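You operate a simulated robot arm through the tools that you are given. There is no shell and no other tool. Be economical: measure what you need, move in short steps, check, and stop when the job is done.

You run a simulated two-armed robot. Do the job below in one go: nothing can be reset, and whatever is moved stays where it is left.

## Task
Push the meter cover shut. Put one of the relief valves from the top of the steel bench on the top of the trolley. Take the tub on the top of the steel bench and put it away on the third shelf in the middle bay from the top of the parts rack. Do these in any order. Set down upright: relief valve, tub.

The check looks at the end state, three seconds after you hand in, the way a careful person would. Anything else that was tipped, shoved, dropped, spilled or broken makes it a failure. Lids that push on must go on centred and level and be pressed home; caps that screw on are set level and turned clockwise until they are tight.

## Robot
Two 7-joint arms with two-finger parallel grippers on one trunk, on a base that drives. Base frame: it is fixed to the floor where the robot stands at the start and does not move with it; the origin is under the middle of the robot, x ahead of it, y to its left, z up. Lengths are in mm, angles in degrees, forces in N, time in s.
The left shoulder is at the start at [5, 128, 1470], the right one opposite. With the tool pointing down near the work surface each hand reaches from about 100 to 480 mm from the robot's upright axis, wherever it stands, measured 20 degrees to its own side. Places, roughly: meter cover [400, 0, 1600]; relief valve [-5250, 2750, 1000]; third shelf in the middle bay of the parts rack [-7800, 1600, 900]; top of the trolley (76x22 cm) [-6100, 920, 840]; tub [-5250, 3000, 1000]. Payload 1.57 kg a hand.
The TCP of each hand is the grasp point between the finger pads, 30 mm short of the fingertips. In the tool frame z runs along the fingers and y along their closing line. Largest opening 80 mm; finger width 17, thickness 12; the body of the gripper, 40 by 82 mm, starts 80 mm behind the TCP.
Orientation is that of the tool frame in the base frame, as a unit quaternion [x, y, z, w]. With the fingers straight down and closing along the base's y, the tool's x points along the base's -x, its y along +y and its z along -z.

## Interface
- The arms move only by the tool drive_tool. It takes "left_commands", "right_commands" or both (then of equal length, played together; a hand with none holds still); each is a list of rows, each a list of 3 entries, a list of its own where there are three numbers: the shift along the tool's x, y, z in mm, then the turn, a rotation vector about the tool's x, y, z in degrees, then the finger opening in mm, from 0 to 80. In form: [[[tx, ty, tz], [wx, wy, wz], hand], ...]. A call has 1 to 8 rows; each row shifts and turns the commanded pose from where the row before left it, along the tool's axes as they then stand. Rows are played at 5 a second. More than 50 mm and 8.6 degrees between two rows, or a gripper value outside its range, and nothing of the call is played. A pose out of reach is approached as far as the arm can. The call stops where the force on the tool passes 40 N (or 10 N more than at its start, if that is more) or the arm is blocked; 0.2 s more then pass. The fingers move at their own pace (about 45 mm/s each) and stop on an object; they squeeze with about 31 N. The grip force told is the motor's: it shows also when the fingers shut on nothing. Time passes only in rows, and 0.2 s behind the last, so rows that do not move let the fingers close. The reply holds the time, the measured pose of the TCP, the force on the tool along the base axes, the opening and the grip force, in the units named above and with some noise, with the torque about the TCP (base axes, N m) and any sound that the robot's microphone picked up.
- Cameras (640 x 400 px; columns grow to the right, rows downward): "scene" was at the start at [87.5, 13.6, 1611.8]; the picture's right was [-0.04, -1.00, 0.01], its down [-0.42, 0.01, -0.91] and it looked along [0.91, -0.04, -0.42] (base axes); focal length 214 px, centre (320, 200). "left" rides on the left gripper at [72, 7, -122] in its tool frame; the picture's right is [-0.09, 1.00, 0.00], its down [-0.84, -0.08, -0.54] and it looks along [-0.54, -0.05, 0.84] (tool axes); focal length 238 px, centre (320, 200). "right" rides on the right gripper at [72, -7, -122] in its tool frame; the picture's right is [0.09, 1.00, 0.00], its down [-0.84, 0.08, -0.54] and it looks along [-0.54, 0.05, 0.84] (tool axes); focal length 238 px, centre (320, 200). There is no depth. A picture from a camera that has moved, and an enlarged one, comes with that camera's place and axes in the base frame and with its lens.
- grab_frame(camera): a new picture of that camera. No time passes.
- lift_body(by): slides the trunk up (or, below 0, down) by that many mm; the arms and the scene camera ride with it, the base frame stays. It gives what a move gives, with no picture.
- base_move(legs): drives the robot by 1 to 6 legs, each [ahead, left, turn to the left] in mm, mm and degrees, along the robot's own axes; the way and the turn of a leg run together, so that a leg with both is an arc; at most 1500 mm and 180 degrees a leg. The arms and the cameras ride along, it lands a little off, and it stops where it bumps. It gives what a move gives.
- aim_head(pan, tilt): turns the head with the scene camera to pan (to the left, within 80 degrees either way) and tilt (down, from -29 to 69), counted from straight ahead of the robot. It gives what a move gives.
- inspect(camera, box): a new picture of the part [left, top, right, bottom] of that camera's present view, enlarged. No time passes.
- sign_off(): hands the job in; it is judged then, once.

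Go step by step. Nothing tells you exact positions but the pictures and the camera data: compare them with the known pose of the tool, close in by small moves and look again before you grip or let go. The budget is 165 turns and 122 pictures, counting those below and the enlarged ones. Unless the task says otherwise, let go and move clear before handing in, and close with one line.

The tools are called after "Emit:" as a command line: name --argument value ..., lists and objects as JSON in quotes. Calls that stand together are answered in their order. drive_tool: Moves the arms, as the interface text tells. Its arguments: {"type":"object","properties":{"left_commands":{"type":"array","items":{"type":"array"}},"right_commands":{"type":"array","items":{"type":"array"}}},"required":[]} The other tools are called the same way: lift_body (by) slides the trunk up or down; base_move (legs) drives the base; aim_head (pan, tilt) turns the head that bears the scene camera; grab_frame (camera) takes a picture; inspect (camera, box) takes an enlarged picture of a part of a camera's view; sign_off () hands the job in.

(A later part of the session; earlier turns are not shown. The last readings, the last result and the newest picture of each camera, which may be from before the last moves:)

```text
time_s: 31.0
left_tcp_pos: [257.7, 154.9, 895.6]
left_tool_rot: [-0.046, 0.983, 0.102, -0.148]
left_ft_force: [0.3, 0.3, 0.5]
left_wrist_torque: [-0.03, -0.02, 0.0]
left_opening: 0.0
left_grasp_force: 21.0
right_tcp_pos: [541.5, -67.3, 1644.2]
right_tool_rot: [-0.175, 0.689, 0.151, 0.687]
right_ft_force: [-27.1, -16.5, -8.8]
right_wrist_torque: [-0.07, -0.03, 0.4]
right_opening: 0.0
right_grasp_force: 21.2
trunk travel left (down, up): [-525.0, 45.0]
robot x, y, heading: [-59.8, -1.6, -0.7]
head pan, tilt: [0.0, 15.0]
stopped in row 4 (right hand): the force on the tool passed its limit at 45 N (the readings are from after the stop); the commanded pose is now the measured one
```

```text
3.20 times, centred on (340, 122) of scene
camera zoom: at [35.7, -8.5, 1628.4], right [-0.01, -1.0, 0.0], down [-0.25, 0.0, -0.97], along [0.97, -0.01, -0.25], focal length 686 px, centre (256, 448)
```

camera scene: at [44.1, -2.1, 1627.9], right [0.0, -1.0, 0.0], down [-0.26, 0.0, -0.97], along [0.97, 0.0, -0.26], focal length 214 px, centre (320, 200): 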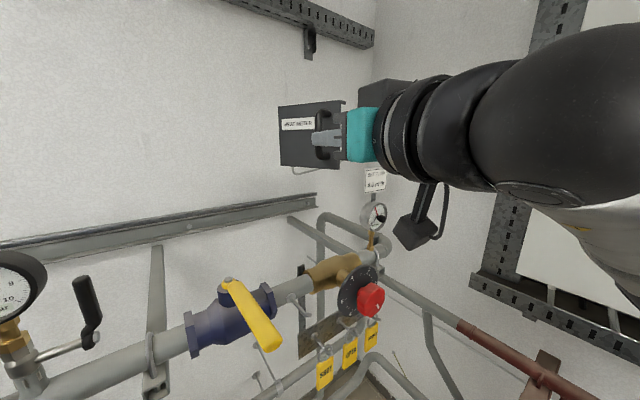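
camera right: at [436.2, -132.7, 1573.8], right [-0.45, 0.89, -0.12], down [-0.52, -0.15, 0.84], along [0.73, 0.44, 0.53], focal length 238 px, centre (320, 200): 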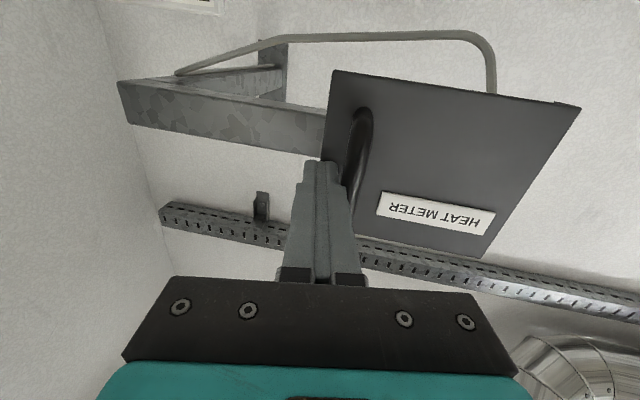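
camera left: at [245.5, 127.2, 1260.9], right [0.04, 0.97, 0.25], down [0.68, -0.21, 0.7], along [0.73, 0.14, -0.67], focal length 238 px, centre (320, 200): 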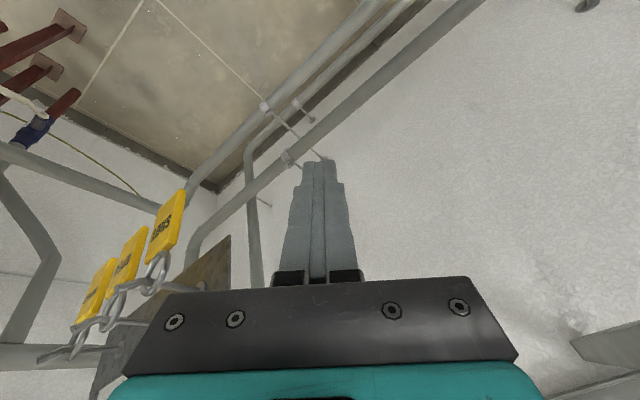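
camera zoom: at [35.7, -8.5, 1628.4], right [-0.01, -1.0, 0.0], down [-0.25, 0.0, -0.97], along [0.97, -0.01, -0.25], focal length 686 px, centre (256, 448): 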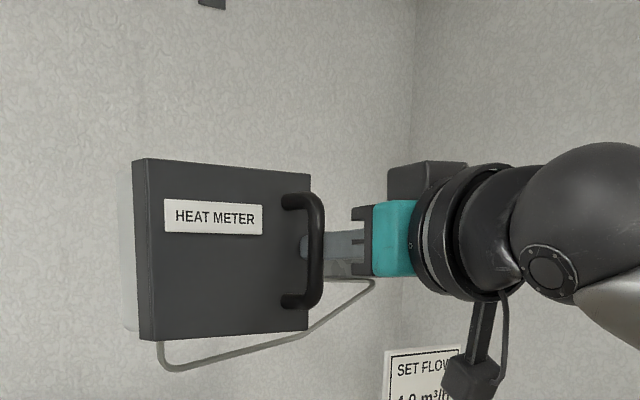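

The push met a hard stop at 45 N. I back straight out and check from the right side.

Emit:
drive_tool --right_commands '[[[0, -3, -15], [0, 0, 0], 0], [[0, -3, -30], [0, 0, 0], 0], [[0, -20, -45], [0, 0, 0], 0], [[0, -35, -30], [0, 0, 0], 0]]'

Emit:
grab_frame --camera "right"

Emit:
inspect --camera "scene" --box '[240, 60, 440, 185]'

```text
time_s: 32.0
left_tcp_pos: [259.3, 157.6, 895.6]
left_tool_rot: [-0.046, 0.982, 0.1, -0.151]
left_ft_force: [-0.3, 0.1, 0.3]
left_wrist_torque: [-0.05, -0.01, -0.01]
left_opening: 0.1
left_grasp_force: 21.6
right_tcp_pos: [468.9, -170.9, 1646.1]
right_tool_rot: [-0.178, 0.69, 0.153, 0.685]
right_ft_force: [0.1, -0.8, 0.2]
right_wrist_torque: [-0.01, 0.01, 0.0]
right_opening: 0.0
right_grasp_force: 21.2
trunk travel left (down, up): [-525.0, 45.0]
robot x, y, heading: [-58.0, -3.3, 0.1]
head pan, tilt: [0.0, 15.0]
```

```text
89 pictures are left
camera right: at [362.3, -236.2, 1575.8], right [-0.45, 0.88, -0.12], down [-0.52, -0.15, 0.84], along [0.73, 0.45, 0.53], focal length 238 px, centre (320, 200)
```

right: 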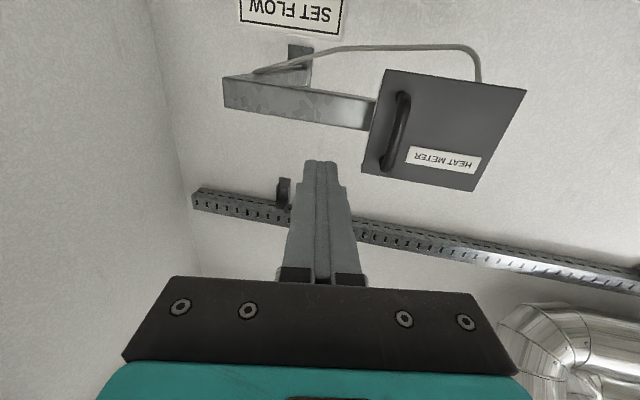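

```text
3.20 times, centred on (340, 122) of scene
camera zoom: at [42.4, -5.3, 1628.1], right [-0.01, -1.0, 0.0], down [-0.26, 0.0, -0.97], along [0.97, 0.0, -0.26], focal length 686 px, centre (256, 448)
```

zoom: 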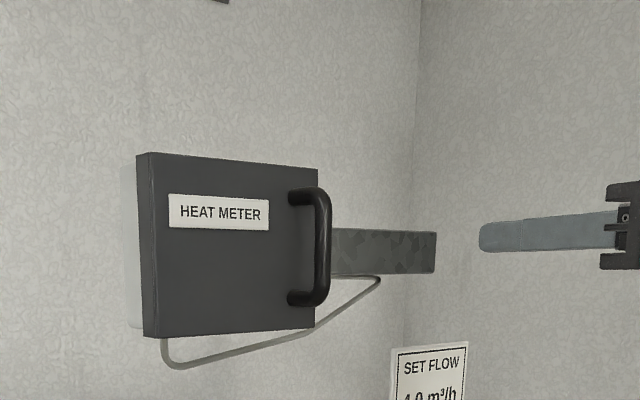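

Emit:
inspect --camera "right" --box '[340, 30, 560, 210]'

```text
2.22 times, centred on (450, 120) of right
camera zoom: at [362.3, -236.2, 1575.8], right [-0.45, 0.88, -0.12], down [-0.52, -0.15, 0.84], along [0.73, 0.45, 0.53], focal length 530 px, centre (31, 378)
```

zoom: 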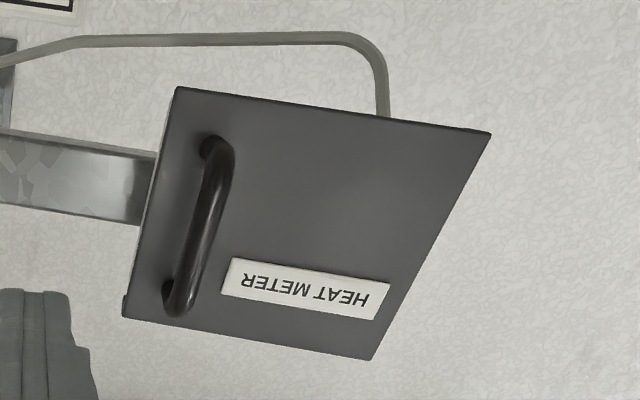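

The cover lies flat over the meter box. I withdraw the right hand and fold it down before driving.

Emit:
drive_tool --right_commands '[[[0, 0, -45], [0, 0, 0], 0], [[0, 15, -45], [0, 0, 0], 0], [[20, 0, -30], [8, 0, 0], 0], [[30, 0, 0], [8, 0, 0], 0], [[30, 0, 0], [8, 0, 0], 0], [[40, 0, 0], [0, 8, 0], 0], [[40, 0, 0], [0, 8, 0], 0], [[30, 0, 0], [0, 8, 0], 0]]'

Emit:
drive_tool --right_commands '[[[30, 0, 0], [0, 8, 0], 0], [[30, 0, 0], [0, 8, 0], 0], [[20, 0, 10], [0, 8, 0], 0], [[10, 0, 20], [0, 8, 0], 0], [[0, 0, 30], [0, 8, 0], 0], [[0, 0, 30], [0, 8, 0], 0], [[0, 0, 30], [0, 8, 0], 0], [[0, 0, 30], [0, 8, 0], 0]]'

Emit:
grab_frame --camera "scene"

```text
time_s: 33.8
left_tcp_pos: [260.8, 157.8, 895.6]
left_tool_rot: [-0.046, 0.982, 0.101, -0.151]
left_ft_force: [0.2, 0.7, -1.3]
left_wrist_torque: [-0.02, 0.04, 0.01]
left_opening: 0.1
left_grasp_force: 21.1
right_tcp_pos: [361.8, -221.5, 1464.8]
right_tool_rot: [-0.032, 0.839, -0.001, 0.543]
right_ft_force: [0.8, -0.6, -0.1]
right_wrist_torque: [0.01, 0.03, 0.01]
right_opening: 0.0
right_grasp_force: 21.0
right hand out of reach, approached as far as the arm can: row 5, 7
trunk travel left (down, up): [-525.0, 45.0]
robot x, y, heading: [-61.4, -2.4, -0.1]
head pan, tilt: [0.0, 15.0]
```

```text
time_s: 35.6
left_tcp_pos: [261.6, 158.5, 895.4]
left_tool_rot: [-0.045, 0.982, 0.101, -0.151]
left_ft_force: [0.3, 0.0, 1.3]
left_wrist_torque: [0.0, 0.01, -0.01]
left_opening: 0.1
left_grasp_force: 21.9
right_tcp_pos: [378.9, -225.9, 1260.6]
right_tool_rot: [-0.026, 0.999, -0.019, 0.016]
right_ft_force: [-0.7, -0.2, 0.9]
right_wrist_torque: [0.0, 0.0, 0.03]
right_opening: 0.2
right_grasp_force: 21.3
trunk travel left (down, up): [-525.0, 45.0]
robot x, y, heading: [-59.4, -1.4, -0.3]
head pan, tilt: [0.0, 15.0]
```

```text
86 pictures are left
camera scene: at [44.1, -3.6, 1627.9], right [0.0, -1.0, 0.0], down [-0.26, 0.0, -0.97], along [0.97, 0.0, -0.26], focal length 214 px, centre (320, 200)
```

scene: 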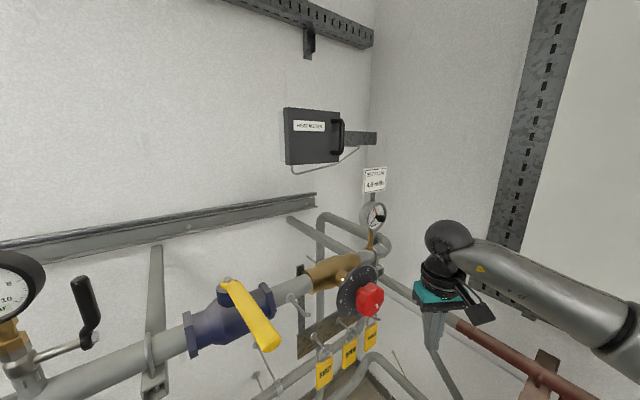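

The cover stays shut. I tuck both hands in and turn right to look for the way out.

Emit:
drive_tool --left_commands '[[[40, 0, 0], [0, 0, 0], 0], [[40, 0, 0], [0, 0, 0], 0], [[0, 0, 0], [0, 0, 0], 0], [[0, 0, 0], [0, 0, 0], 0]]' --right_commands '[[[45, 0, 0], [0, 0, 0], 0], [[45, 0, 0], [0, 0, 0], 0], [[45, 0, 0], [0, 0, 0], 0], [[45, 0, 0], [0, 0, 0], 0]]'

Emit:
base_move --legs '[[40, 0, 0], [0, 0, -60]]'

Emit:
aim_head --pan -80 --tilt 25

Emit:
grab_frame --camera "scene"

```text
time_s: 36.6
left_tcp_pos: [181.6, 149.0, 916.6]
left_tool_rot: [-0.045, 0.982, 0.101, -0.152]
left_ft_force: [-0.8, 0.1, -0.2]
left_wrist_torque: [0.04, -0.01, -0.01]
left_opening: 0.1
left_grasp_force: 20.9
right_tcp_pos: [197.6, -237.0, 1254.4]
right_tool_rot: [-0.027, 0.999, -0.018, 0.018]
right_ft_force: [0.0, -0.3, 0.5]
right_wrist_torque: [0.02, -0.04, -0.02]
right_opening: 0.0
right_grasp_force: 21.3
trunk travel left (down, up): [-525.0, 45.0]
robot x, y, heading: [-64.9, -6.5, -0.4]
head pan, tilt: [0.0, 15.0]
```

```text
time_s: 37.6
left_tcp_pos: [210.5, 149.0, 913.8]
left_tool_rot: [-0.047, 0.981, 0.102, -0.157]
left_ft_force: [0.3, -0.4, 0.0]
left_wrist_torque: [-0.02, -0.04, 0.02]
left_opening: 0.0
left_grasp_force: 21.2
right_tcp_pos: [236.2, -239.1, 1253.8]
right_tool_rot: [-0.029, 0.999, -0.016, 0.019]
right_ft_force: [0.5, -0.1, -0.4]
right_wrist_torque: [0.0, -0.01, 0.01]
right_opening: 0.0
right_grasp_force: 20.9
trunk travel left (down, up): [-525.0, 45.0]
robot x, y, heading: [-21.8, -8.1, -0.1]
head pan, tilt: [0.0, 15.0]
stopped in leg 1: the robot was blocked; the commanded pose is now the measured one
```

```text
time_s: 39.2
left_tcp_pos: [210.6, 147.6, 912.9]
left_tool_rot: [-0.048, 0.981, 0.102, -0.157]
left_ft_force: [0.4, -0.8, 1.4]
left_wrist_torque: [-0.05, 0.02, 0.02]
left_opening: 0.0
left_grasp_force: 21.3
right_tcp_pos: [235.9, -239.2, 1253.4]
right_tool_rot: [-0.028, 0.999, -0.017, 0.019]
right_ft_force: [1.0, 0.0, -0.3]
right_wrist_torque: [-0.01, -0.01, -0.01]
right_opening: 0.0
right_grasp_force: 21.7
trunk travel left (down, up): [-525.0, 45.0]
robot x, y, heading: [-26.2, -5.1, -0.1]
head pan, tilt: [-80.0, 25.0]
```

```text
85 pictures are left
camera scene: at [0.4, -97.2, 1611.5], right [-0.98, -0.17, 0.0], down [-0.07, 0.42, -0.91], along [0.16, -0.89, -0.42], focal length 214 px, centre (320, 200)
```

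scene: 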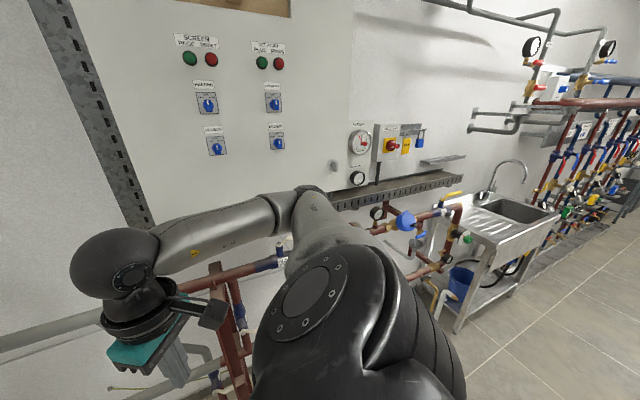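

A small forward move was blocked, probably at the left elbow. I check the left side.

Emit:
aim_head --pan 65 --tilt 45

Emit:
grab_frame --camera "scene"

Emit:
aim_head --pan 0 --tilt 60

Emit:
grab_frame --camera "scene"

```text
time_s: 41.5
left_tcp_pos: [211.8, 149.5, 912.9]
left_tool_rot: [-0.047, 0.981, 0.103, -0.158]
left_ft_force: [0.7, 0.1, 0.4]
left_wrist_torque: [0.0, 0.0, -0.01]
left_opening: 0.0
left_grasp_force: 21.2
right_tcp_pos: [235.0, -239.0, 1253.9]
right_tool_rot: [-0.027, 0.999, -0.017, 0.02]
right_ft_force: [-0.5, -0.2, -0.2]
right_wrist_torque: [0.01, 0.01, 0.02]
right_opening: 0.0
right_grasp_force: 22.2
trunk travel left (down, up): [-525.0, 45.0]
robot x, y, heading: [-25.1, -7.1, -0.2]
head pan, tilt: [65.0, 45.0]
```

```text
84 pictures are left
camera scene: at [19.3, 67.0, 1581.4], right [0.91, -0.42, 0.0], down [-0.3, -0.64, -0.71], along [0.3, 0.64, -0.7], focal length 214 px, centre (320, 200)
```

scene: 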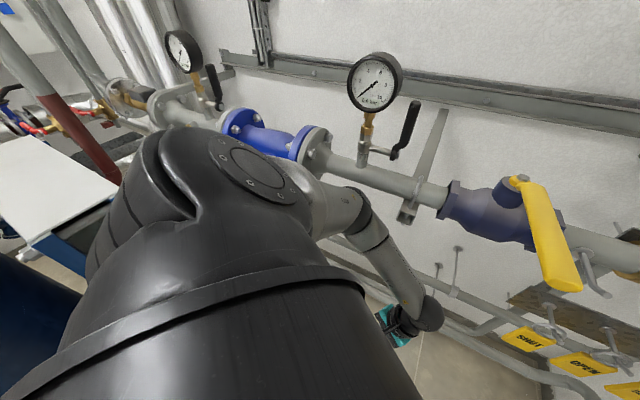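

```text
time_s: 42.8
left_tcp_pos: [210.2, 149.5, 914.4]
left_tool_rot: [-0.047, 0.981, 0.103, -0.156]
left_ft_force: [0.6, -0.1, 0.9]
left_wrist_torque: [0.03, 0.05, -0.01]
left_opening: 0.0
left_grasp_force: 21.4
right_tcp_pos: [235.6, -239.4, 1254.4]
right_tool_rot: [-0.028, 0.999, -0.017, 0.02]
right_ft_force: [0.9, -0.2, -0.4]
right_wrist_torque: [0.01, 0.04, 0.03]
right_opening: 0.0
right_grasp_force: 21.2
trunk travel left (down, up): [-525.0, 45.0]
robot x, y, heading: [-19.9, -3.5, -0.2]
head pan, tilt: [0.0, 60.0]
```

```text
83 pictures are left
camera scene: at [51.4, -6.7, 1561.9], right [0.0, -1.0, 0.0], down [-0.86, 0.0, -0.5], along [0.5, 0.0, -0.86], focal length 214 px, centre (320, 200)
```

scene: 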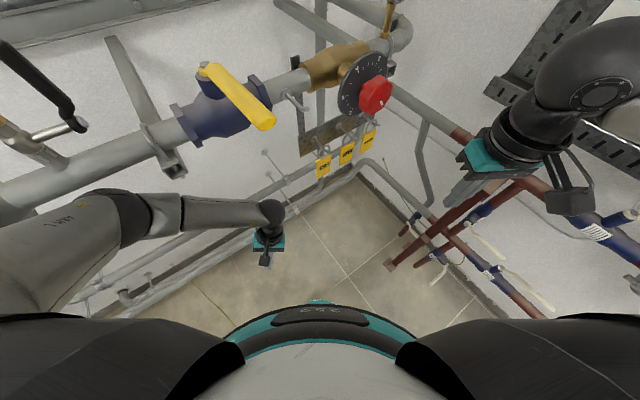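

The exit is behind to the right, where the aisle floor is open. I try a short diagonal move that way, off both walls.

Emit:
base_move --legs '[[-20, -60, 0], [-80, -100, 0]]'

Emit:
aim_head --pan -80 --tilt 45

Emit:
grab_frame --camera "scene"

Emit:
aim_head --pan 80 --tilt 50

Emit:
grab_frame --camera "scene"

```text
time_s: 44.4
left_tcp_pos: [167.3, 32.9, 913.9]
left_tool_rot: [-0.051, 0.981, 0.103, -0.158]
left_ft_force: [-0.6, -0.6, 0.7]
left_wrist_torque: [0.09, -0.02, -0.02]
left_opening: 0.0
left_grasp_force: 21.4
right_tcp_pos: [197.2, -354.7, 1253.3]
right_tool_rot: [-0.033, 0.999, -0.016, 0.018]
right_ft_force: [0.3, 0.7, -0.3]
right_wrist_torque: [0.04, 0.05, 0.01]
right_opening: 0.2
right_grasp_force: 21.4
trunk travel left (down, up): [-525.0, 45.0]
robot x, y, heading: [-67.8, -126.1, 0.7]
head pan, tilt: [0.0, 60.0]
stopped in leg 2: the robot was blocked; the commanded pose is now the measured one
```

```text
time_s: 46.0
left_tcp_pos: [167.7, 38.9, 913.7]
left_tool_rot: [-0.053, 0.981, 0.102, -0.158]
left_ft_force: [-0.4, 0.7, 0.2]
left_wrist_torque: [-0.02, 0.02, 0.02]
left_opening: 0.0
left_grasp_force: 21.7
right_tcp_pos: [196.1, -349.4, 1253.1]
right_tool_rot: [-0.033, 0.999, -0.017, 0.018]
right_ft_force: [-0.4, -0.3, 0.0]
right_wrist_torque: [0.01, 0.01, -0.01]
right_opening: 0.1
right_grasp_force: 21.3
trunk travel left (down, up): [-525.0, 45.0]
robot x, y, heading: [-66.7, -118.7, 0.2]
head pan, tilt: [-80.0, 45.0]
```

```text
82 pictures are left
camera scene: at [-40.5, -198.7, 1581.2], right [-0.98, -0.18, 0.0], down [-0.13, 0.7, -0.71], along [0.13, -0.7, -0.71], focal length 214 px, centre (320, 200)
```

scene: 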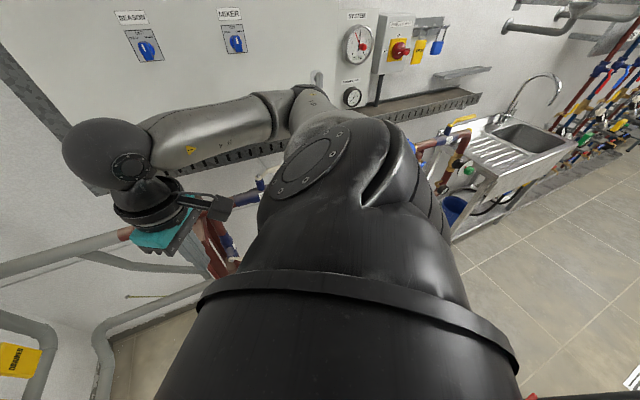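

```text
time_s: 48.4
left_tcp_pos: [168.1, 37.5, 912.8]
left_tool_rot: [-0.052, 0.981, 0.101, -0.157]
left_ft_force: [-0.4, -0.5, -0.5]
left_wrist_torque: [-0.01, -0.02, 0.0]
left_opening: 0.0
left_grasp_force: 21.4
right_tcp_pos: [196.7, -350.1, 1254.0]
right_tool_rot: [-0.031, 0.999, -0.018, 0.018]
right_ft_force: [0.0, 0.0, 0.4]
right_wrist_torque: [-0.05, 0.0, 0.03]
right_opening: 0.0
right_grasp_force: 21.3
trunk travel left (down, up): [-525.0, 45.0]
robot x, y, heading: [-64.5, -119.5, -0.1]
head pan, tilt: [80.0, 50.0]
```

```text
81 pictures are left
camera scene: at [-42.3, -42.9, 1574.3], right [0.99, -0.17, 0.0], down [-0.13, -0.76, -0.64], along [0.11, 0.63, -0.77], focal length 214 px, centre (320, 200)
```

scene: 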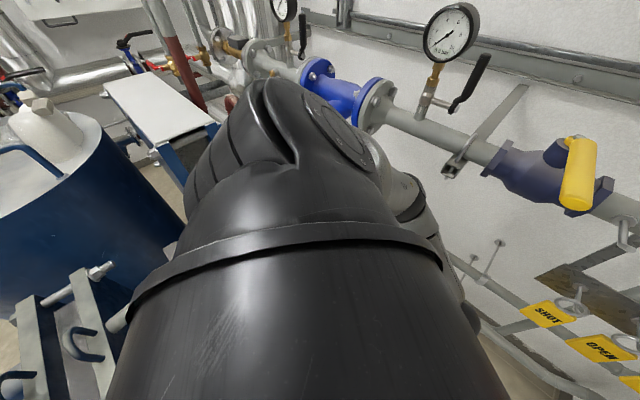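

A frame with bolts stands behind me, but the right wall is nearly 900 mm off. I strafe right along the frame.

Emit:
base_move --legs '[[15, -250, 0]]'

Emit:
aim_head --pan -80 --tilt 45

Emit:
grab_frame --camera "scene"

```text
time_s: 50.2
left_tcp_pos: [178.2, -177.9, 912.0]
left_tool_rot: [-0.051, 0.982, 0.095, -0.156]
left_ft_force: [0.9, 0.4, 0.7]
left_wrist_torque: [0.05, -0.02, -0.04]
left_opening: 0.0
left_grasp_force: 21.3
right_tcp_pos: [205.0, -555.6, 1255.6]
right_tool_rot: [-0.039, 0.999, -0.021, 0.017]
right_ft_force: [-0.2, 0.4, 0.3]
right_wrist_torque: [0.03, 0.0, 0.03]
right_opening: 0.1
right_grasp_force: 21.4
trunk travel left (down, up): [-525.0, 45.0]
robot x, y, heading: [-55.8, -347.2, 0.1]
head pan, tilt: [80.0, 50.0]
stopped in leg 1: the robot was blocked; the commanded pose is now the measured one
```

```text
time_s: 52.6
left_tcp_pos: [177.1, -177.6, 911.4]
left_tool_rot: [-0.051, 0.982, 0.094, -0.156]
left_ft_force: [-0.4, -0.7, 0.5]
left_wrist_torque: [-0.02, -0.01, 0.0]
left_opening: 0.2
left_grasp_force: 21.4
right_tcp_pos: [203.6, -555.8, 1258.1]
right_tool_rot: [-0.04, 0.999, -0.022, 0.017]
right_ft_force: [-0.5, -0.7, 0.1]
right_wrist_torque: [-0.02, 0.03, 0.05]
right_opening: 0.0
right_grasp_force: 21.5
trunk travel left (down, up): [-525.0, 45.0]
robot x, y, heading: [-51.2, -348.8, 0.2]
head pan, tilt: [-80.0, 45.0]
```

```text
80 pictures are left
camera scene: at [-34.1, -404.8, 1582.4], right [-0.98, -0.18, 0.0], down [-0.12, 0.68, -0.72], along [0.13, -0.71, -0.7], focal length 214 px, centre (320, 200)
```

scene: 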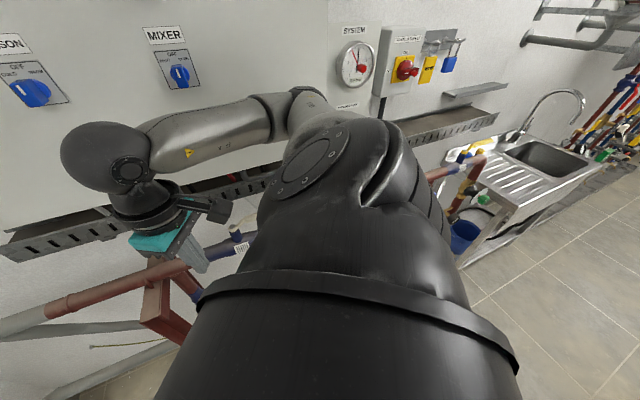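

The right elbow is now near the tray. I step back left and forward a little, then turn right to face the panel wall.

Emit:
base_move --legs '[[60, 80, 0], [0, 0, -30], [0, 0, -30]]'

Emit:
aim_head --pan -80 --tilt 35

Emit:
grab_frame --camera "scene"

```text
time_s: 55.8
left_tcp_pos: [277.1, -225.2, 906.8]
left_tool_rot: [0.212, 0.955, 0.157, -0.133]
left_ft_force: [-1.4, -0.5, -0.1]
left_wrist_torque: [0.04, -0.01, -0.02]
left_opening: 0.0
left_grasp_force: 21.4
right_tcp_pos: [90.8, -587.0, 1255.6]
right_tool_rot: [0.249, 0.968, -0.02, 0.015]
right_ft_force: [0.6, 0.4, -0.8]
right_wrist_torque: [-0.03, 0.02, -0.02]
right_opening: 0.1
right_grasp_force: 21.0
trunk travel left (down, up): [-525.0, 45.0]
robot x, y, heading: [2.2, -264.1, -33.0]
head pan, tilt: [-80.0, 45.0]
stopped in leg 3: the robot was blocked; the commanded pose is now the measured one
```

```text
time_s: 56.5
left_tcp_pos: [276.4, -225.6, 906.5]
left_tool_rot: [0.216, 0.955, 0.155, -0.132]
left_ft_force: [-0.3, 0.2, 0.2]
left_wrist_torque: [-0.04, -0.01, -0.01]
left_opening: 0.1
left_grasp_force: 21.2
right_tcp_pos: [89.4, -584.9, 1256.1]
right_tool_rot: [0.252, 0.967, -0.021, 0.015]
right_ft_force: [0.5, -0.6, -0.7]
right_wrist_torque: [0.0, 0.0, -0.01]
right_opening: 0.0
right_grasp_force: 20.9
trunk travel left (down, up): [-525.0, 45.0]
robot x, y, heading: [6.2, -268.0, -33.0]
head pan, tilt: [-80.0, 35.0]
```

```text
79 pictures are left
camera scene: at [-31.9, -333.7, 1596.6], right [-0.92, 0.39, -0.01], down [0.23, 0.52, -0.82], along [-0.32, -0.76, -0.57], focal length 214 px, centre (320, 200)
```

scene: 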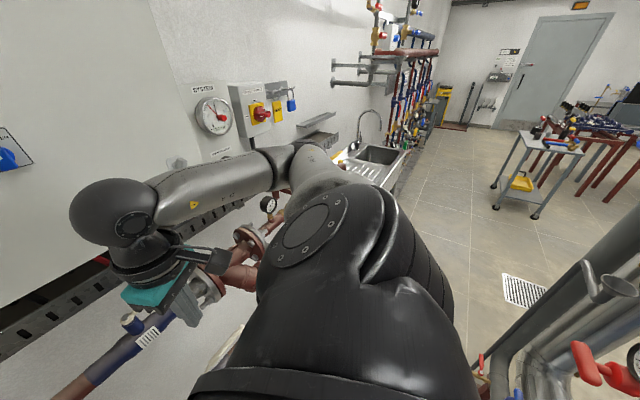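

Emit:
aim_head --pan 60 --tilt 45

Emit:
grab_frame --camera "scene"

Emit:
aim_head --pan -45 --tilt 60

Emit:
grab_frame --camera "scene"

```text
time_s: 58.8
left_tcp_pos: [276.2, -223.9, 905.7]
left_tool_rot: [0.216, 0.955, 0.156, -0.132]
left_ft_force: [0.2, 1.4, -0.1]
left_wrist_torque: [0.05, -0.02, -0.02]
left_opening: 0.1
left_grasp_force: 21.2
right_tcp_pos: [88.8, -584.1, 1256.2]
right_tool_rot: [0.252, 0.967, -0.021, 0.015]
right_ft_force: [0.0, 0.6, -1.1]
right_wrist_torque: [0.0, -0.01, -0.02]
right_opening: 0.2
right_grasp_force: 21.4
trunk travel left (down, up): [-525.0, 45.0]
robot x, y, heading: [3.1, -266.3, -33.2]
head pan, tilt: [60.0, 45.0]
```

```text
78 pictures are left
camera scene: at [75.9, -216.7, 1581.2], right [0.45, -0.89, 0.01], down [-0.63, -0.33, -0.71], along [0.64, 0.31, -0.71], focal length 214 px, centre (320, 200)
```

scene: 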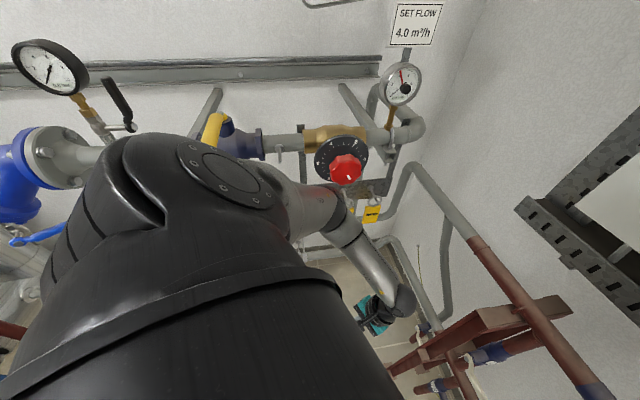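

```text
time_s: 60.6
left_tcp_pos: [276.2, -225.3, 905.7]
left_tool_rot: [0.218, 0.954, 0.157, -0.133]
left_ft_force: [0.5, -0.7, -0.9]
left_wrist_torque: [0.03, 0.0, -0.02]
left_opening: 0.0
left_grasp_force: 21.3
right_tcp_pos: [89.7, -586.1, 1254.6]
right_tool_rot: [0.252, 0.967, -0.022, 0.016]
right_ft_force: [0.5, -0.7, -0.8]
right_wrist_torque: [-0.03, 0.04, -0.01]
right_opening: 0.0
right_grasp_force: 21.1
trunk travel left (down, up): [-525.0, 45.0]
robot x, y, heading: [4.5, -267.6, -33.2]
head pan, tilt: [-45.0, 60.0]
```

```text
77 pictures are left
camera scene: at [17.2, -318.8, 1562.5], right [-0.98, -0.2, 0.0], down [-0.17, 0.84, -0.51], along [0.11, -0.5, -0.86], focal length 214 px, centre (320, 200)
```

scene: 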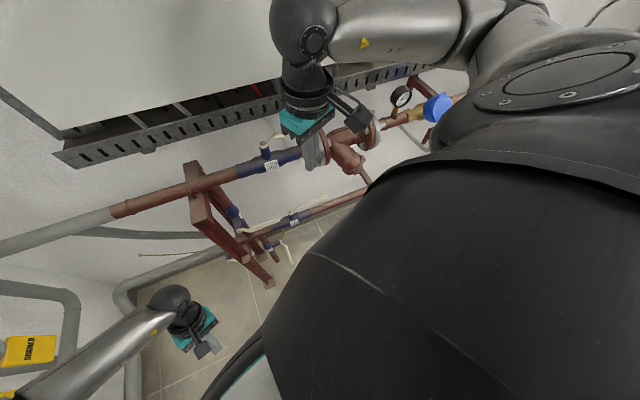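

The left elbow sits close to the red valve wheel, so I straighten both arms downward to make the robot narrower before turning on.

Emit:
drive_tool --left_commands '[[[0, 0, 15], [0, 0, 0], 0], [[0, 0, 15], [0, 0, 0], 0], [[0, 0, 15], [0, 0, 0], 0], [[0, 0, 15], [0, 0, 0], 0], [[0, 0, 15], [0, 0, 0], 0], [[0, 0, 15], [0, 0, 0], 0], [[0, 0, 15], [0, 0, 0], 0], [[0, 0, 15], [0, 0, 0], 0]]' --right_commands '[[[0, 5, 45], [0, 0, 0], 0], [[0, 5, 45], [0, 0, 0], 0], [[0, 5, 45], [0, 0, 0], 0], [[0, 5, 45], [0, 0, 0], 0], [[0, 5, 45], [0, 0, 0], 0], [[0, 5, 45], [0, 0, 0], 0], [[0, 5, 45], [0, 0, 0], 0], [[0, 5, 45], [0, 0, 0], 0]]'

Emit:
grab_frame --camera "scene"

Emit:
aim_head --pan 50 --tilt 50

Emit:
grab_frame --camera "scene"

```text
time_s: 62.4
left_tcp_pos: [262.3, -197.7, 795.8]
left_tool_rot: [0.219, 0.954, 0.157, -0.134]
left_ft_force: [-0.3, -0.7, -0.7]
left_wrist_torque: [0.03, -0.01, 0.01]
left_opening: 0.1
left_grasp_force: 21.4
right_tcp_pos: [123.2, -576.8, 891.0]
right_tool_rot: [0.251, 0.968, -0.017, 0.01]
right_ft_force: [-0.4, 0.2, 0.0]
right_wrist_torque: [0.02, 0.02, -0.01]
right_opening: 0.0
right_grasp_force: 20.9
trunk travel left (down, up): [-525.0, 45.0]
robot x, y, heading: [4.6, -267.4, -33.3]
head pan, tilt: [-45.0, 60.0]
```

```text
76 pictures are left
camera scene: at [27.9, -336.0, 1561.7], right [-0.98, -0.2, 0.0], down [-0.18, 0.85, -0.5], along [0.1, -0.49, -0.87], focal length 214 px, centre (320, 200)
```

scene: 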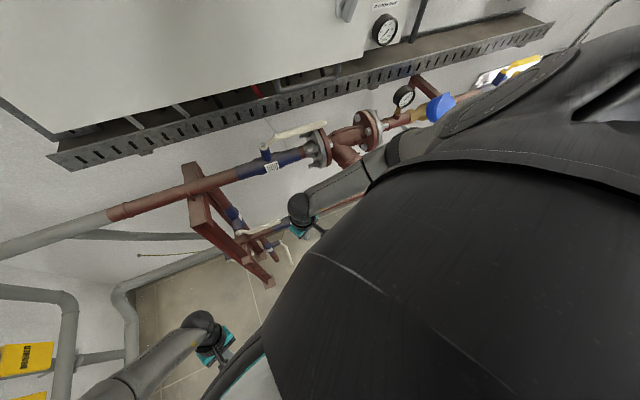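

```text
time_s: 64.1
left_tcp_pos: [261.4, -198.2, 797.0]
left_tool_rot: [0.219, 0.954, 0.157, -0.134]
left_ft_force: [0.2, -0.4, -0.5]
left_wrist_torque: [0.06, 0.0, -0.03]
left_opening: 0.2
left_grasp_force: 21.2
right_tcp_pos: [123.1, -577.5, 890.9]
right_tool_rot: [0.252, 0.968, -0.018, 0.009]
right_ft_force: [0.6, -0.3, 0.5]
right_wrist_torque: [-0.02, 0.02, 0.01]
right_opening: 0.0
right_grasp_force: 21.8
trunk travel left (down, up): [-525.0, 45.0]
robot x, y, heading: [6.0, -268.4, -33.4]
head pan, tilt: [50.0, 50.0]
```

```text
75 pictures are left
camera scene: at [87.9, -248.5, 1574.2], right [0.29, -0.96, 0.0], down [-0.73, -0.22, -0.64], along [0.62, 0.18, -0.77], focal length 214 px, centre (320, 200)
```

scene: 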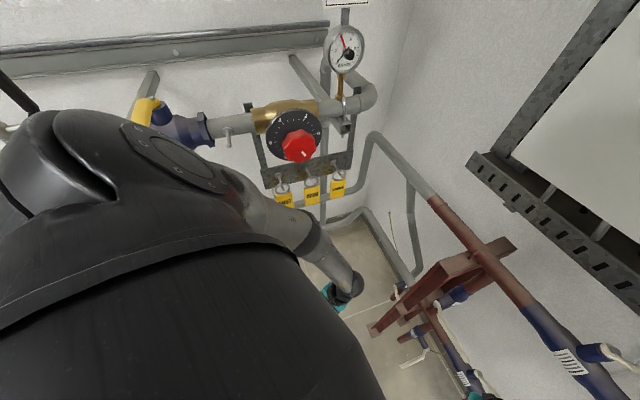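

Both arms hang narrow now. I continue turning right.

Emit:
base_move --legs '[[0, -30, 0], [0, 0, -40], [0, 0, -40]]'

Emit:
aim_head --pan -30 --tilt 35

Emit:
grab_frame --camera "scene"

```text
time_s: 68.7
left_tcp_pos: [97.8, -534.8, 797.6]
left_tool_rot: [0.783, 0.587, 0.207, -0.001]
left_ft_force: [0.1, 0.0, -0.7]
left_wrist_torque: [0.0, 0.0, -0.03]
left_opening: 0.0
left_grasp_force: 21.1
right_tcp_pos: [-300.6, -459.6, 891.9]
right_tool_rot: [0.815, 0.578, -0.019, -0.003]
right_ft_force: [-0.4, -0.2, -0.1]
right_wrist_torque: [-0.01, 0.03, -0.01]
right_opening: 0.2
right_grasp_force: 21.0
trunk travel left (down, up): [-525.0, 45.0]
robot x, y, heading: [-13.8, -293.4, -113.7]
head pan, tilt: [50.0, 50.0]
```

```text
time_s: 70.2
left_tcp_pos: [98.6, -535.4, 796.7]
left_tool_rot: [0.783, 0.588, 0.206, 0.0]
left_ft_force: [-0.3, 0.6, 0.7]
left_wrist_torque: [0.0, 0.03, -0.01]
left_opening: 0.2
left_grasp_force: 20.8
right_tcp_pos: [-299.8, -460.5, 891.5]
right_tool_rot: [0.816, 0.578, -0.02, -0.004]
right_ft_force: [0.1, 0.5, 0.8]
right_wrist_torque: [0.01, 0.02, 0.0]
right_opening: 0.1
right_grasp_force: 21.0
trunk travel left (down, up): [-525.0, 45.0]
robot x, y, heading: [-13.9, -289.7, -113.4]
head pan, tilt: [-30.0, 35.0]
```

```text
74 pictures are left
camera scene: at [-85.7, -351.7, 1596.0], right [-0.59, 0.8, 0.0], down [0.46, 0.34, -0.82], along [-0.66, -0.49, -0.57], focal length 214 px, centre (320, 200)
```

scene: 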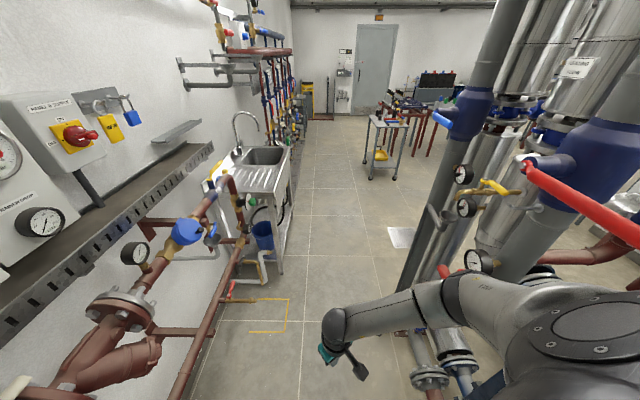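

The aisle is clear ahead to the right, and the trolley and bench stand at the far end. I step into it, turn to face along it and drive.

Emit:
base_move --legs '[[150, 0, 0], [0, 0, -36], [800, 0, 0]]'

Emit:
aim_head --pan 0 --tilt 25

Emit:
grab_frame --camera "scene"

```text
time_s: 77.2
left_tcp_pos: [-827.9, -1089.3, 795.5]
left_tool_rot: [0.928, 0.311, 0.196, 0.064]
left_ft_force: [0.5, -0.3, -0.6]
left_wrist_torque: [0.0, 0.03, -0.02]
left_opening: 0.2
left_grasp_force: 20.9
right_tcp_pos: [-1103.3, -793.7, 890.7]
right_tool_rot: [0.957, 0.29, -0.017, -0.01]
right_ft_force: [0.2, 0.0, 0.1]
right_wrist_torque: [0.0, 0.01, -0.02]
right_opening: 0.0
right_grasp_force: 21.1
trunk travel left (down, up): [-525.0, 45.0]
robot x, y, heading: [-770.2, -827.6, -150.3]
head pan, tilt: [-30.0, 35.0]
```

```text
time_s: 78.2
left_tcp_pos: [-825.5, -1089.6, 796.4]
left_tool_rot: [0.927, 0.311, 0.196, 0.065]
left_ft_force: [0.0, 0.7, 0.4]
left_wrist_torque: [0.0, -0.01, -0.04]
left_opening: 0.0
left_grasp_force: 20.8
right_tcp_pos: [-1102.1, -793.9, 891.9]
right_tool_rot: [0.956, 0.292, -0.018, -0.009]
right_ft_force: [-0.6, 0.3, 0.5]
right_wrist_torque: [0.01, -0.02, -0.02]
right_opening: 0.0
right_grasp_force: 20.8
trunk travel left (down, up): [-525.0, 45.0]
robot x, y, heading: [-769.9, -830.1, -150.2]
head pan, tilt: [0.0, 25.0]
```

```text
73 pictures are left
camera scene: at [-858.0, -878.2, 1611.7], right [-0.5, 0.87, 0.0], down [0.37, 0.21, -0.91], along [-0.79, -0.45, -0.42], focal length 214 px, centre (320, 200)
```

scene: 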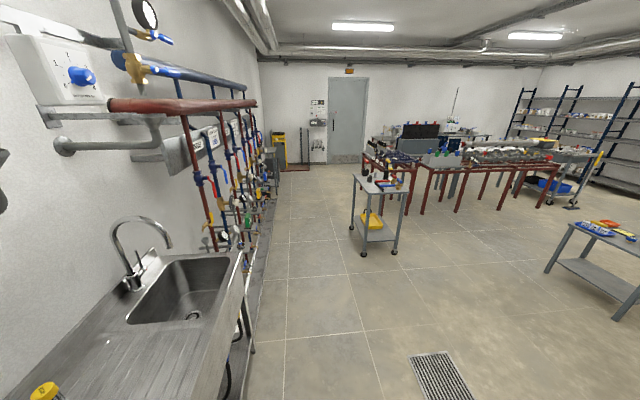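

I can see the room now: racks at the far right, red frames in the middle, and a low table to the right. I drive out of the aisle and look right for the bench and trolley.

Emit:
base_move --legs '[[900, 0, 0], [0, 0, -55]]'

Emit:
aim_head --pan 0 --tilt 20

Emit:
grab_frame --camera "scene"

```text
time_s: 85.4
left_tcp_pos: [-1801.2, -1398.1, 796.0]
left_tool_rot: [0.969, -0.14, 0.145, 0.146]
left_ft_force: [-0.4, 0.4, 0.3]
left_wrist_torque: [0.02, -0.01, 0.0]
left_opening: 0.2
left_grasp_force: 21.6
right_tcp_pos: [-1728.0, -999.8, 891.6]
right_tool_rot: [0.985, -0.17, -0.012, -0.016]
right_ft_force: [0.6, 0.3, 0.1]
right_wrist_torque: [0.01, 0.01, 0.0]
right_opening: 0.1
right_grasp_force: 21.0
trunk travel left (down, up): [-525.0, 45.0]
robot x, y, heading: [-1557.9, -1286.9, 156.2]
head pan, tilt: [0.0, 25.0]
```

```text
time_s: 86.1
left_tcp_pos: [-1801.0, -1397.5, 795.6]
left_tool_rot: [0.968, -0.139, 0.147, 0.146]
left_ft_force: [-0.1, 0.2, 0.4]
left_wrist_torque: [-0.04, -0.01, -0.02]
left_opening: 0.0
left_grasp_force: 20.3
right_tcp_pos: [-1727.1, -1000.9, 891.4]
right_tool_rot: [0.985, -0.17, -0.012, -0.016]
right_ft_force: [-0.1, 0.2, 0.3]
right_wrist_torque: [0.0, 0.0, 0.01]
right_opening: 0.0
right_grasp_force: 21.5
trunk travel left (down, up): [-525.0, 45.0]
robot x, y, heading: [-1559.5, -1287.5, 156.0]
head pan, tilt: [0.0, 20.0]
```

```text
72 pictures are left
camera scene: at [-1650.6, -1245.0, 1619.8], right [0.4, 0.92, 0.0], down [0.31, -0.14, -0.94], along [-0.86, 0.38, -0.34], focal length 214 px, centre (320, 200)
```

scene: 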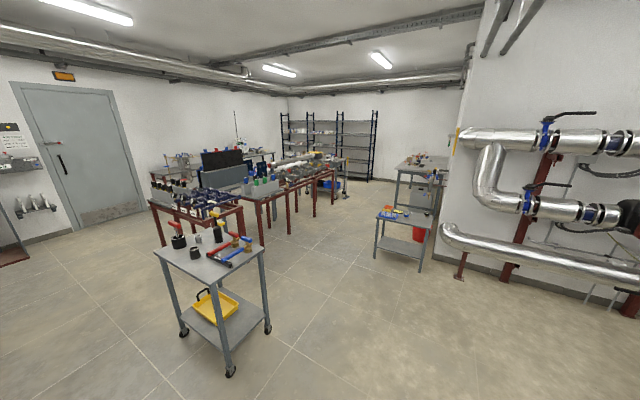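

The steel bench is at the far right, the racks at the back, and the target trolley near the racks. I drive between the near trolley and the small table towards [-4200, 130].

Emit:
base_move --legs '[[0, 0, -4.2], [1500, 0, 0], [1400, 0, 0]]'

Emit:
aim_head --pan -30 --tilt 20

Emit:
grab_frame --camera "scene"

```text
time_s: 100.6
left_tcp_pos: [-4372.7, -1.0, 795.6]
left_tool_rot: [0.961, -0.182, 0.14, 0.152]
left_ft_force: [0.5, 0.3, -0.6]
left_wrist_torque: [-0.04, -0.02, -0.02]
left_opening: 0.0
left_grasp_force: 20.9
right_tcp_pos: [-4263.3, 388.7, 890.6]
right_tool_rot: [0.977, -0.213, -0.011, -0.016]
right_ft_force: [0.3, 0.2, -0.1]
right_wrist_torque: [0.01, -0.02, -0.01]
right_opening: 0.0
right_grasp_force: 21.8
trunk travel left (down, up): [-525.0, 45.0]
robot x, y, heading: [-4118.9, 85.0, 151.3]
head pan, tilt: [0.0, 20.0]
```

```text
time_s: 101.5
left_tcp_pos: [-4372.0, -2.4, 796.7]
left_tool_rot: [0.962, -0.181, 0.14, 0.151]
left_ft_force: [-1.5, 0.7, 0.1]
left_wrist_torque: [-0.02, 0.01, 0.0]
left_opening: 0.0
left_grasp_force: 21.3
right_tcp_pos: [-4262.9, 387.5, 891.0]
right_tool_rot: [0.977, -0.213, -0.011, -0.017]
right_ft_force: [0.8, 0.2, 0.0]
right_wrist_torque: [-0.04, 0.02, 0.0]
right_opening: 0.1
right_grasp_force: 21.1
trunk travel left (down, up): [-525.0, 45.0]
robot x, y, heading: [-4119.9, 85.3, 151.3]
head pan, tilt: [-30.0, 20.0]
```

```text
71 pictures are left
camera scene: at [-4175.3, 172.6, 1619.8], right [0.85, 0.52, 0.0], down [0.18, -0.29, -0.94], along [-0.49, 0.8, -0.34], focal length 214 px, centre (320, 200)
```

scene: 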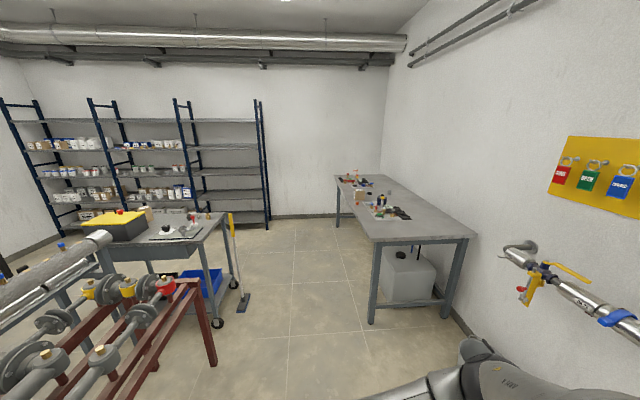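

The bench runs along the right wall, with two clusters on it; the far one matches the given places. The target trolley stands left of the aisle. I turn along the bench and drive level with the far cluster.

Emit:
base_move --legs '[[0, 0, -31.3], [1450, 200, 0], [1400, 0, 0]]'

Emit:
aim_head --pan -60 --tilt 35

Emit:
grab_frame --camera "scene"

```text
time_s: 117.0
left_tcp_pos: [-5933.2, 2565.4, 796.1]
left_tool_rot: [0.869, -0.45, 0.09, 0.186]
left_ft_force: [-0.2, 0.3, -0.7]
left_wrist_torque: [0.01, -0.05, 0.01]
left_opening: 0.0
left_grasp_force: 21.9
right_tcp_pos: [-5626.9, 2829.2, 890.4]
right_tool_rot: [0.874, -0.485, -0.005, -0.019]
right_ft_force: [-0.1, 0.7, -0.2]
right_wrist_torque: [-0.03, -0.03, 0.0]
right_opening: 0.0
right_grasp_force: 21.2
trunk travel left (down, up): [-525.0, 45.0]
robot x, y, heading: [-5674.1, 2501.2, 117.8]
head pan, tilt: [-30.0, 20.0]
```

```text
time_s: 117.9
left_tcp_pos: [-5932.4, 2564.0, 797.1]
left_tool_rot: [0.868, -0.451, 0.09, 0.186]
left_ft_force: [0.2, -0.7, 1.0]
left_wrist_torque: [-0.01, 0.04, 0.05]
left_opening: 0.2
left_grasp_force: 21.2
right_tcp_pos: [-5625.3, 2830.5, 891.1]
right_tool_rot: [0.874, -0.485, -0.005, -0.019]
right_ft_force: [-0.1, -0.8, -0.6]
right_wrist_torque: [-0.01, -0.02, 0.0]
right_opening: 0.1
right_grasp_force: 20.9
trunk travel left (down, up): [-525.0, 45.0]
robot x, y, heading: [-5670.8, 2499.1, 118.0]
head pan, tilt: [-60.0, 35.0]
```

```text
70 pictures are left
camera scene: at [-5629.8, 2583.9, 1596.0], right [0.85, -0.53, 0.0], down [-0.31, -0.49, -0.82], along [0.44, 0.69, -0.57], focal length 214 px, centre (320, 200)
```

scene: 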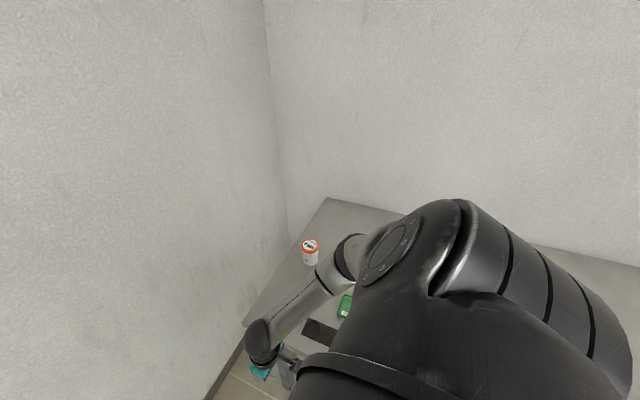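

I see a small white tub with an orange band near [-5350, 3050]. The right arm is close to the bench, so I step left and raise both hands before turning to face it.

Emit:
base_move --legs '[[0, 250, 0]]'

Emit:
drive_tool --left_commands '[[[0, 0, -48], [0, 0, 0], 0], [[0, 0, -48], [0, 0, 0], 0], [[0, 0, -48], [0, 0, 0], 0], [[0, 0, -48], [0, 0, 0], 0], [[0, 0, -48], [0, 0, 0], 0], [[0, 0, -48], [0, 0, 0], 0], [[0, 0, -48], [0, 0, 0], 0]]' --right_commands '[[[0, 0, -40], [0, 0, 0], 0], [[0, 0, -40], [0, 0, 0], 0], [[0, 0, -40], [0, 0, 0], 0], [[0, 0, -40], [0, 0, 0], 0], [[0, 0, -40], [0, 0, 0], 0], [[0, 0, -40], [0, 0, 0], 0], [[0, 0, 0], [0, 0, 0], 80]]'

Emit:
base_move --legs '[[0, 0, -88]]'

Emit:
aim_head --pan 0 --tilt 40

Emit:
grab_frame --camera "scene"

```text
time_s: 119.7
left_tcp_pos: [-6155.4, 2448.6, 797.7]
left_tool_rot: [0.867, -0.453, 0.09, 0.186]
left_ft_force: [0.3, 0.0, 1.0]
left_wrist_torque: [0.02, -0.03, -0.01]
left_opening: 0.0
left_grasp_force: 21.3
right_tcp_pos: [-5848.6, 2712.5, 892.7]
right_tool_rot: [0.873, -0.487, -0.005, -0.019]
right_ft_force: [0.1, 0.4, -0.4]
right_wrist_torque: [-0.01, -0.01, 0.01]
right_opening: 0.0
right_grasp_force: 21.7
trunk travel left (down, up): [-525.0, 45.0]
robot x, y, heading: [-5894.8, 2381.4, 117.5]
head pan, tilt: [-60.0, 35.0]
```

```text
time_s: 121.3
left_tcp_pos: [-6152.1, 2584.8, 1102.9]
left_tool_rot: [0.867, -0.453, 0.089, 0.187]
left_ft_force: [0.2, 0.2, -0.7]
left_wrist_torque: [0.0, -0.02, 0.0]
left_opening: 0.0
left_grasp_force: 21.1
right_tcp_pos: [-5849.7, 2703.7, 1129.3]
right_tool_rot: [0.873, -0.487, -0.006, -0.019]
right_ft_force: [0.0, -0.1, -0.6]
right_wrist_torque: [-0.03, -0.01, 0.01]
right_opening: 32.0
right_grasp_force: 0.0
trunk travel left (down, up): [-525.0, 45.0]
robot x, y, heading: [-5895.3, 2379.7, 117.3]
head pan, tilt: [-60.0, 35.0]
```

```text
time_s: 125.5
left_tcp_pos: [-5704.1, 2642.6, 1102.3]
left_tool_rot: [-0.305, 0.929, 0.066, -0.197]
left_ft_force: [0.3, -0.5, 0.0]
left_wrist_torque: [0.0, 0.02, 0.01]
left_opening: 0.0
left_grasp_force: 21.7
right_tcp_pos: [-5574.6, 2344.6, 1130.2]
right_tool_rot: [-0.286, 0.958, -0.009, 0.017]
right_ft_force: [-0.6, -0.2, 0.1]
right_wrist_torque: [0.0, -0.02, -0.03]
right_opening: 80.1
right_grasp_force: 0.0
trunk travel left (down, up): [-525.0, 45.0]
robot x, y, heading: [-5898.8, 2386.9, 29.1]
head pan, tilt: [-60.0, 35.0]
```

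```text
time_s: 126.8
left_tcp_pos: [-5704.6, 2641.6, 1102.2]
left_tool_rot: [-0.306, 0.929, 0.065, -0.196]
left_ft_force: [0.7, -0.2, 0.7]
left_wrist_torque: [-0.04, 0.01, -0.01]
left_opening: 0.1
left_grasp_force: 21.1
right_tcp_pos: [-5575.5, 2344.8, 1130.0]
right_tool_rot: [-0.286, 0.958, -0.009, 0.016]
right_ft_force: [-0.6, -0.4, 0.1]
right_wrist_torque: [-0.01, -0.02, 0.0]
right_opening: 79.9
right_grasp_force: 0.0
trunk travel left (down, up): [-525.0, 45.0]
robot x, y, heading: [-5895.1, 2383.1, 29.1]
head pan, tilt: [0.0, 40.0]
```

```text
69 pictures are left
camera scene: at [-5812.6, 2429.5, 1588.4], right [0.49, -0.87, 0.0], down [-0.56, -0.31, -0.77], along [0.67, 0.37, -0.64], focal length 214 px, centre (320, 200)
```

scene: 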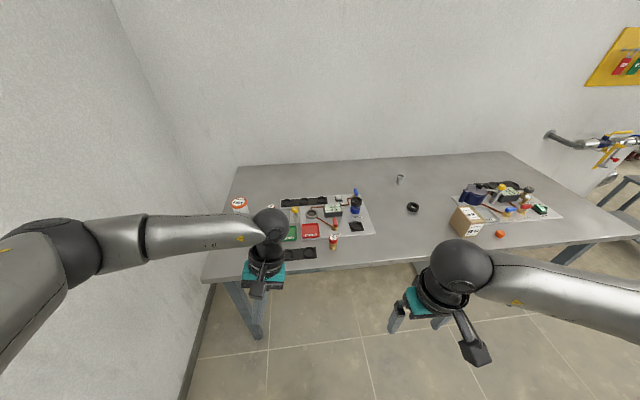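

Emit:
inspect --camera "scene" --box '[220, 165, 400, 277]'

Emit:
inspect --camera "scene" --box '[380, 160, 580, 285]'

```text
3.56 times, centred on (310, 221) of scene
camera zoom: at [-5812.6, 2429.5, 1588.4], right [0.49, -0.87, 0.0], down [-0.56, -0.31, -0.77], along [0.67, 0.37, -0.64], focal length 763 px, centre (356, 125)
```

zoom: 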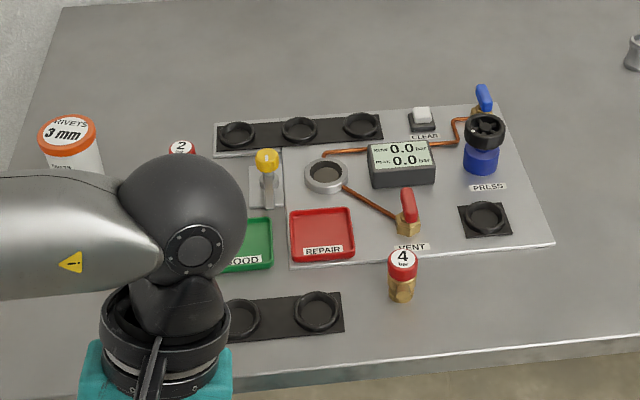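

```text
3.20 times, centred on (480, 222) of scene
camera zoom: at [-5812.6, 2429.5, 1588.4], right [0.49, -0.87, 0.0], down [-0.56, -0.31, -0.77], along [0.67, 0.37, -0.64], focal length 686 px, centre (-192, 128)
```

zoom: 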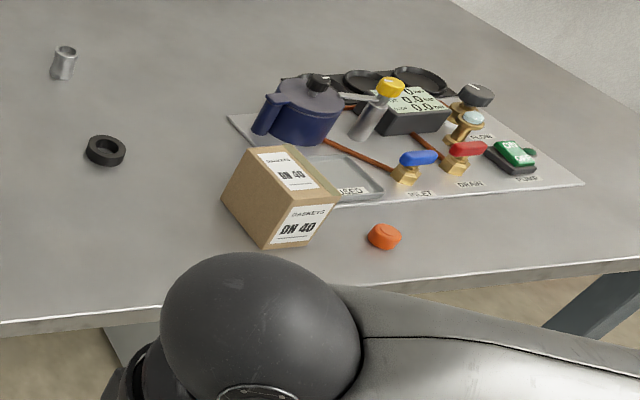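

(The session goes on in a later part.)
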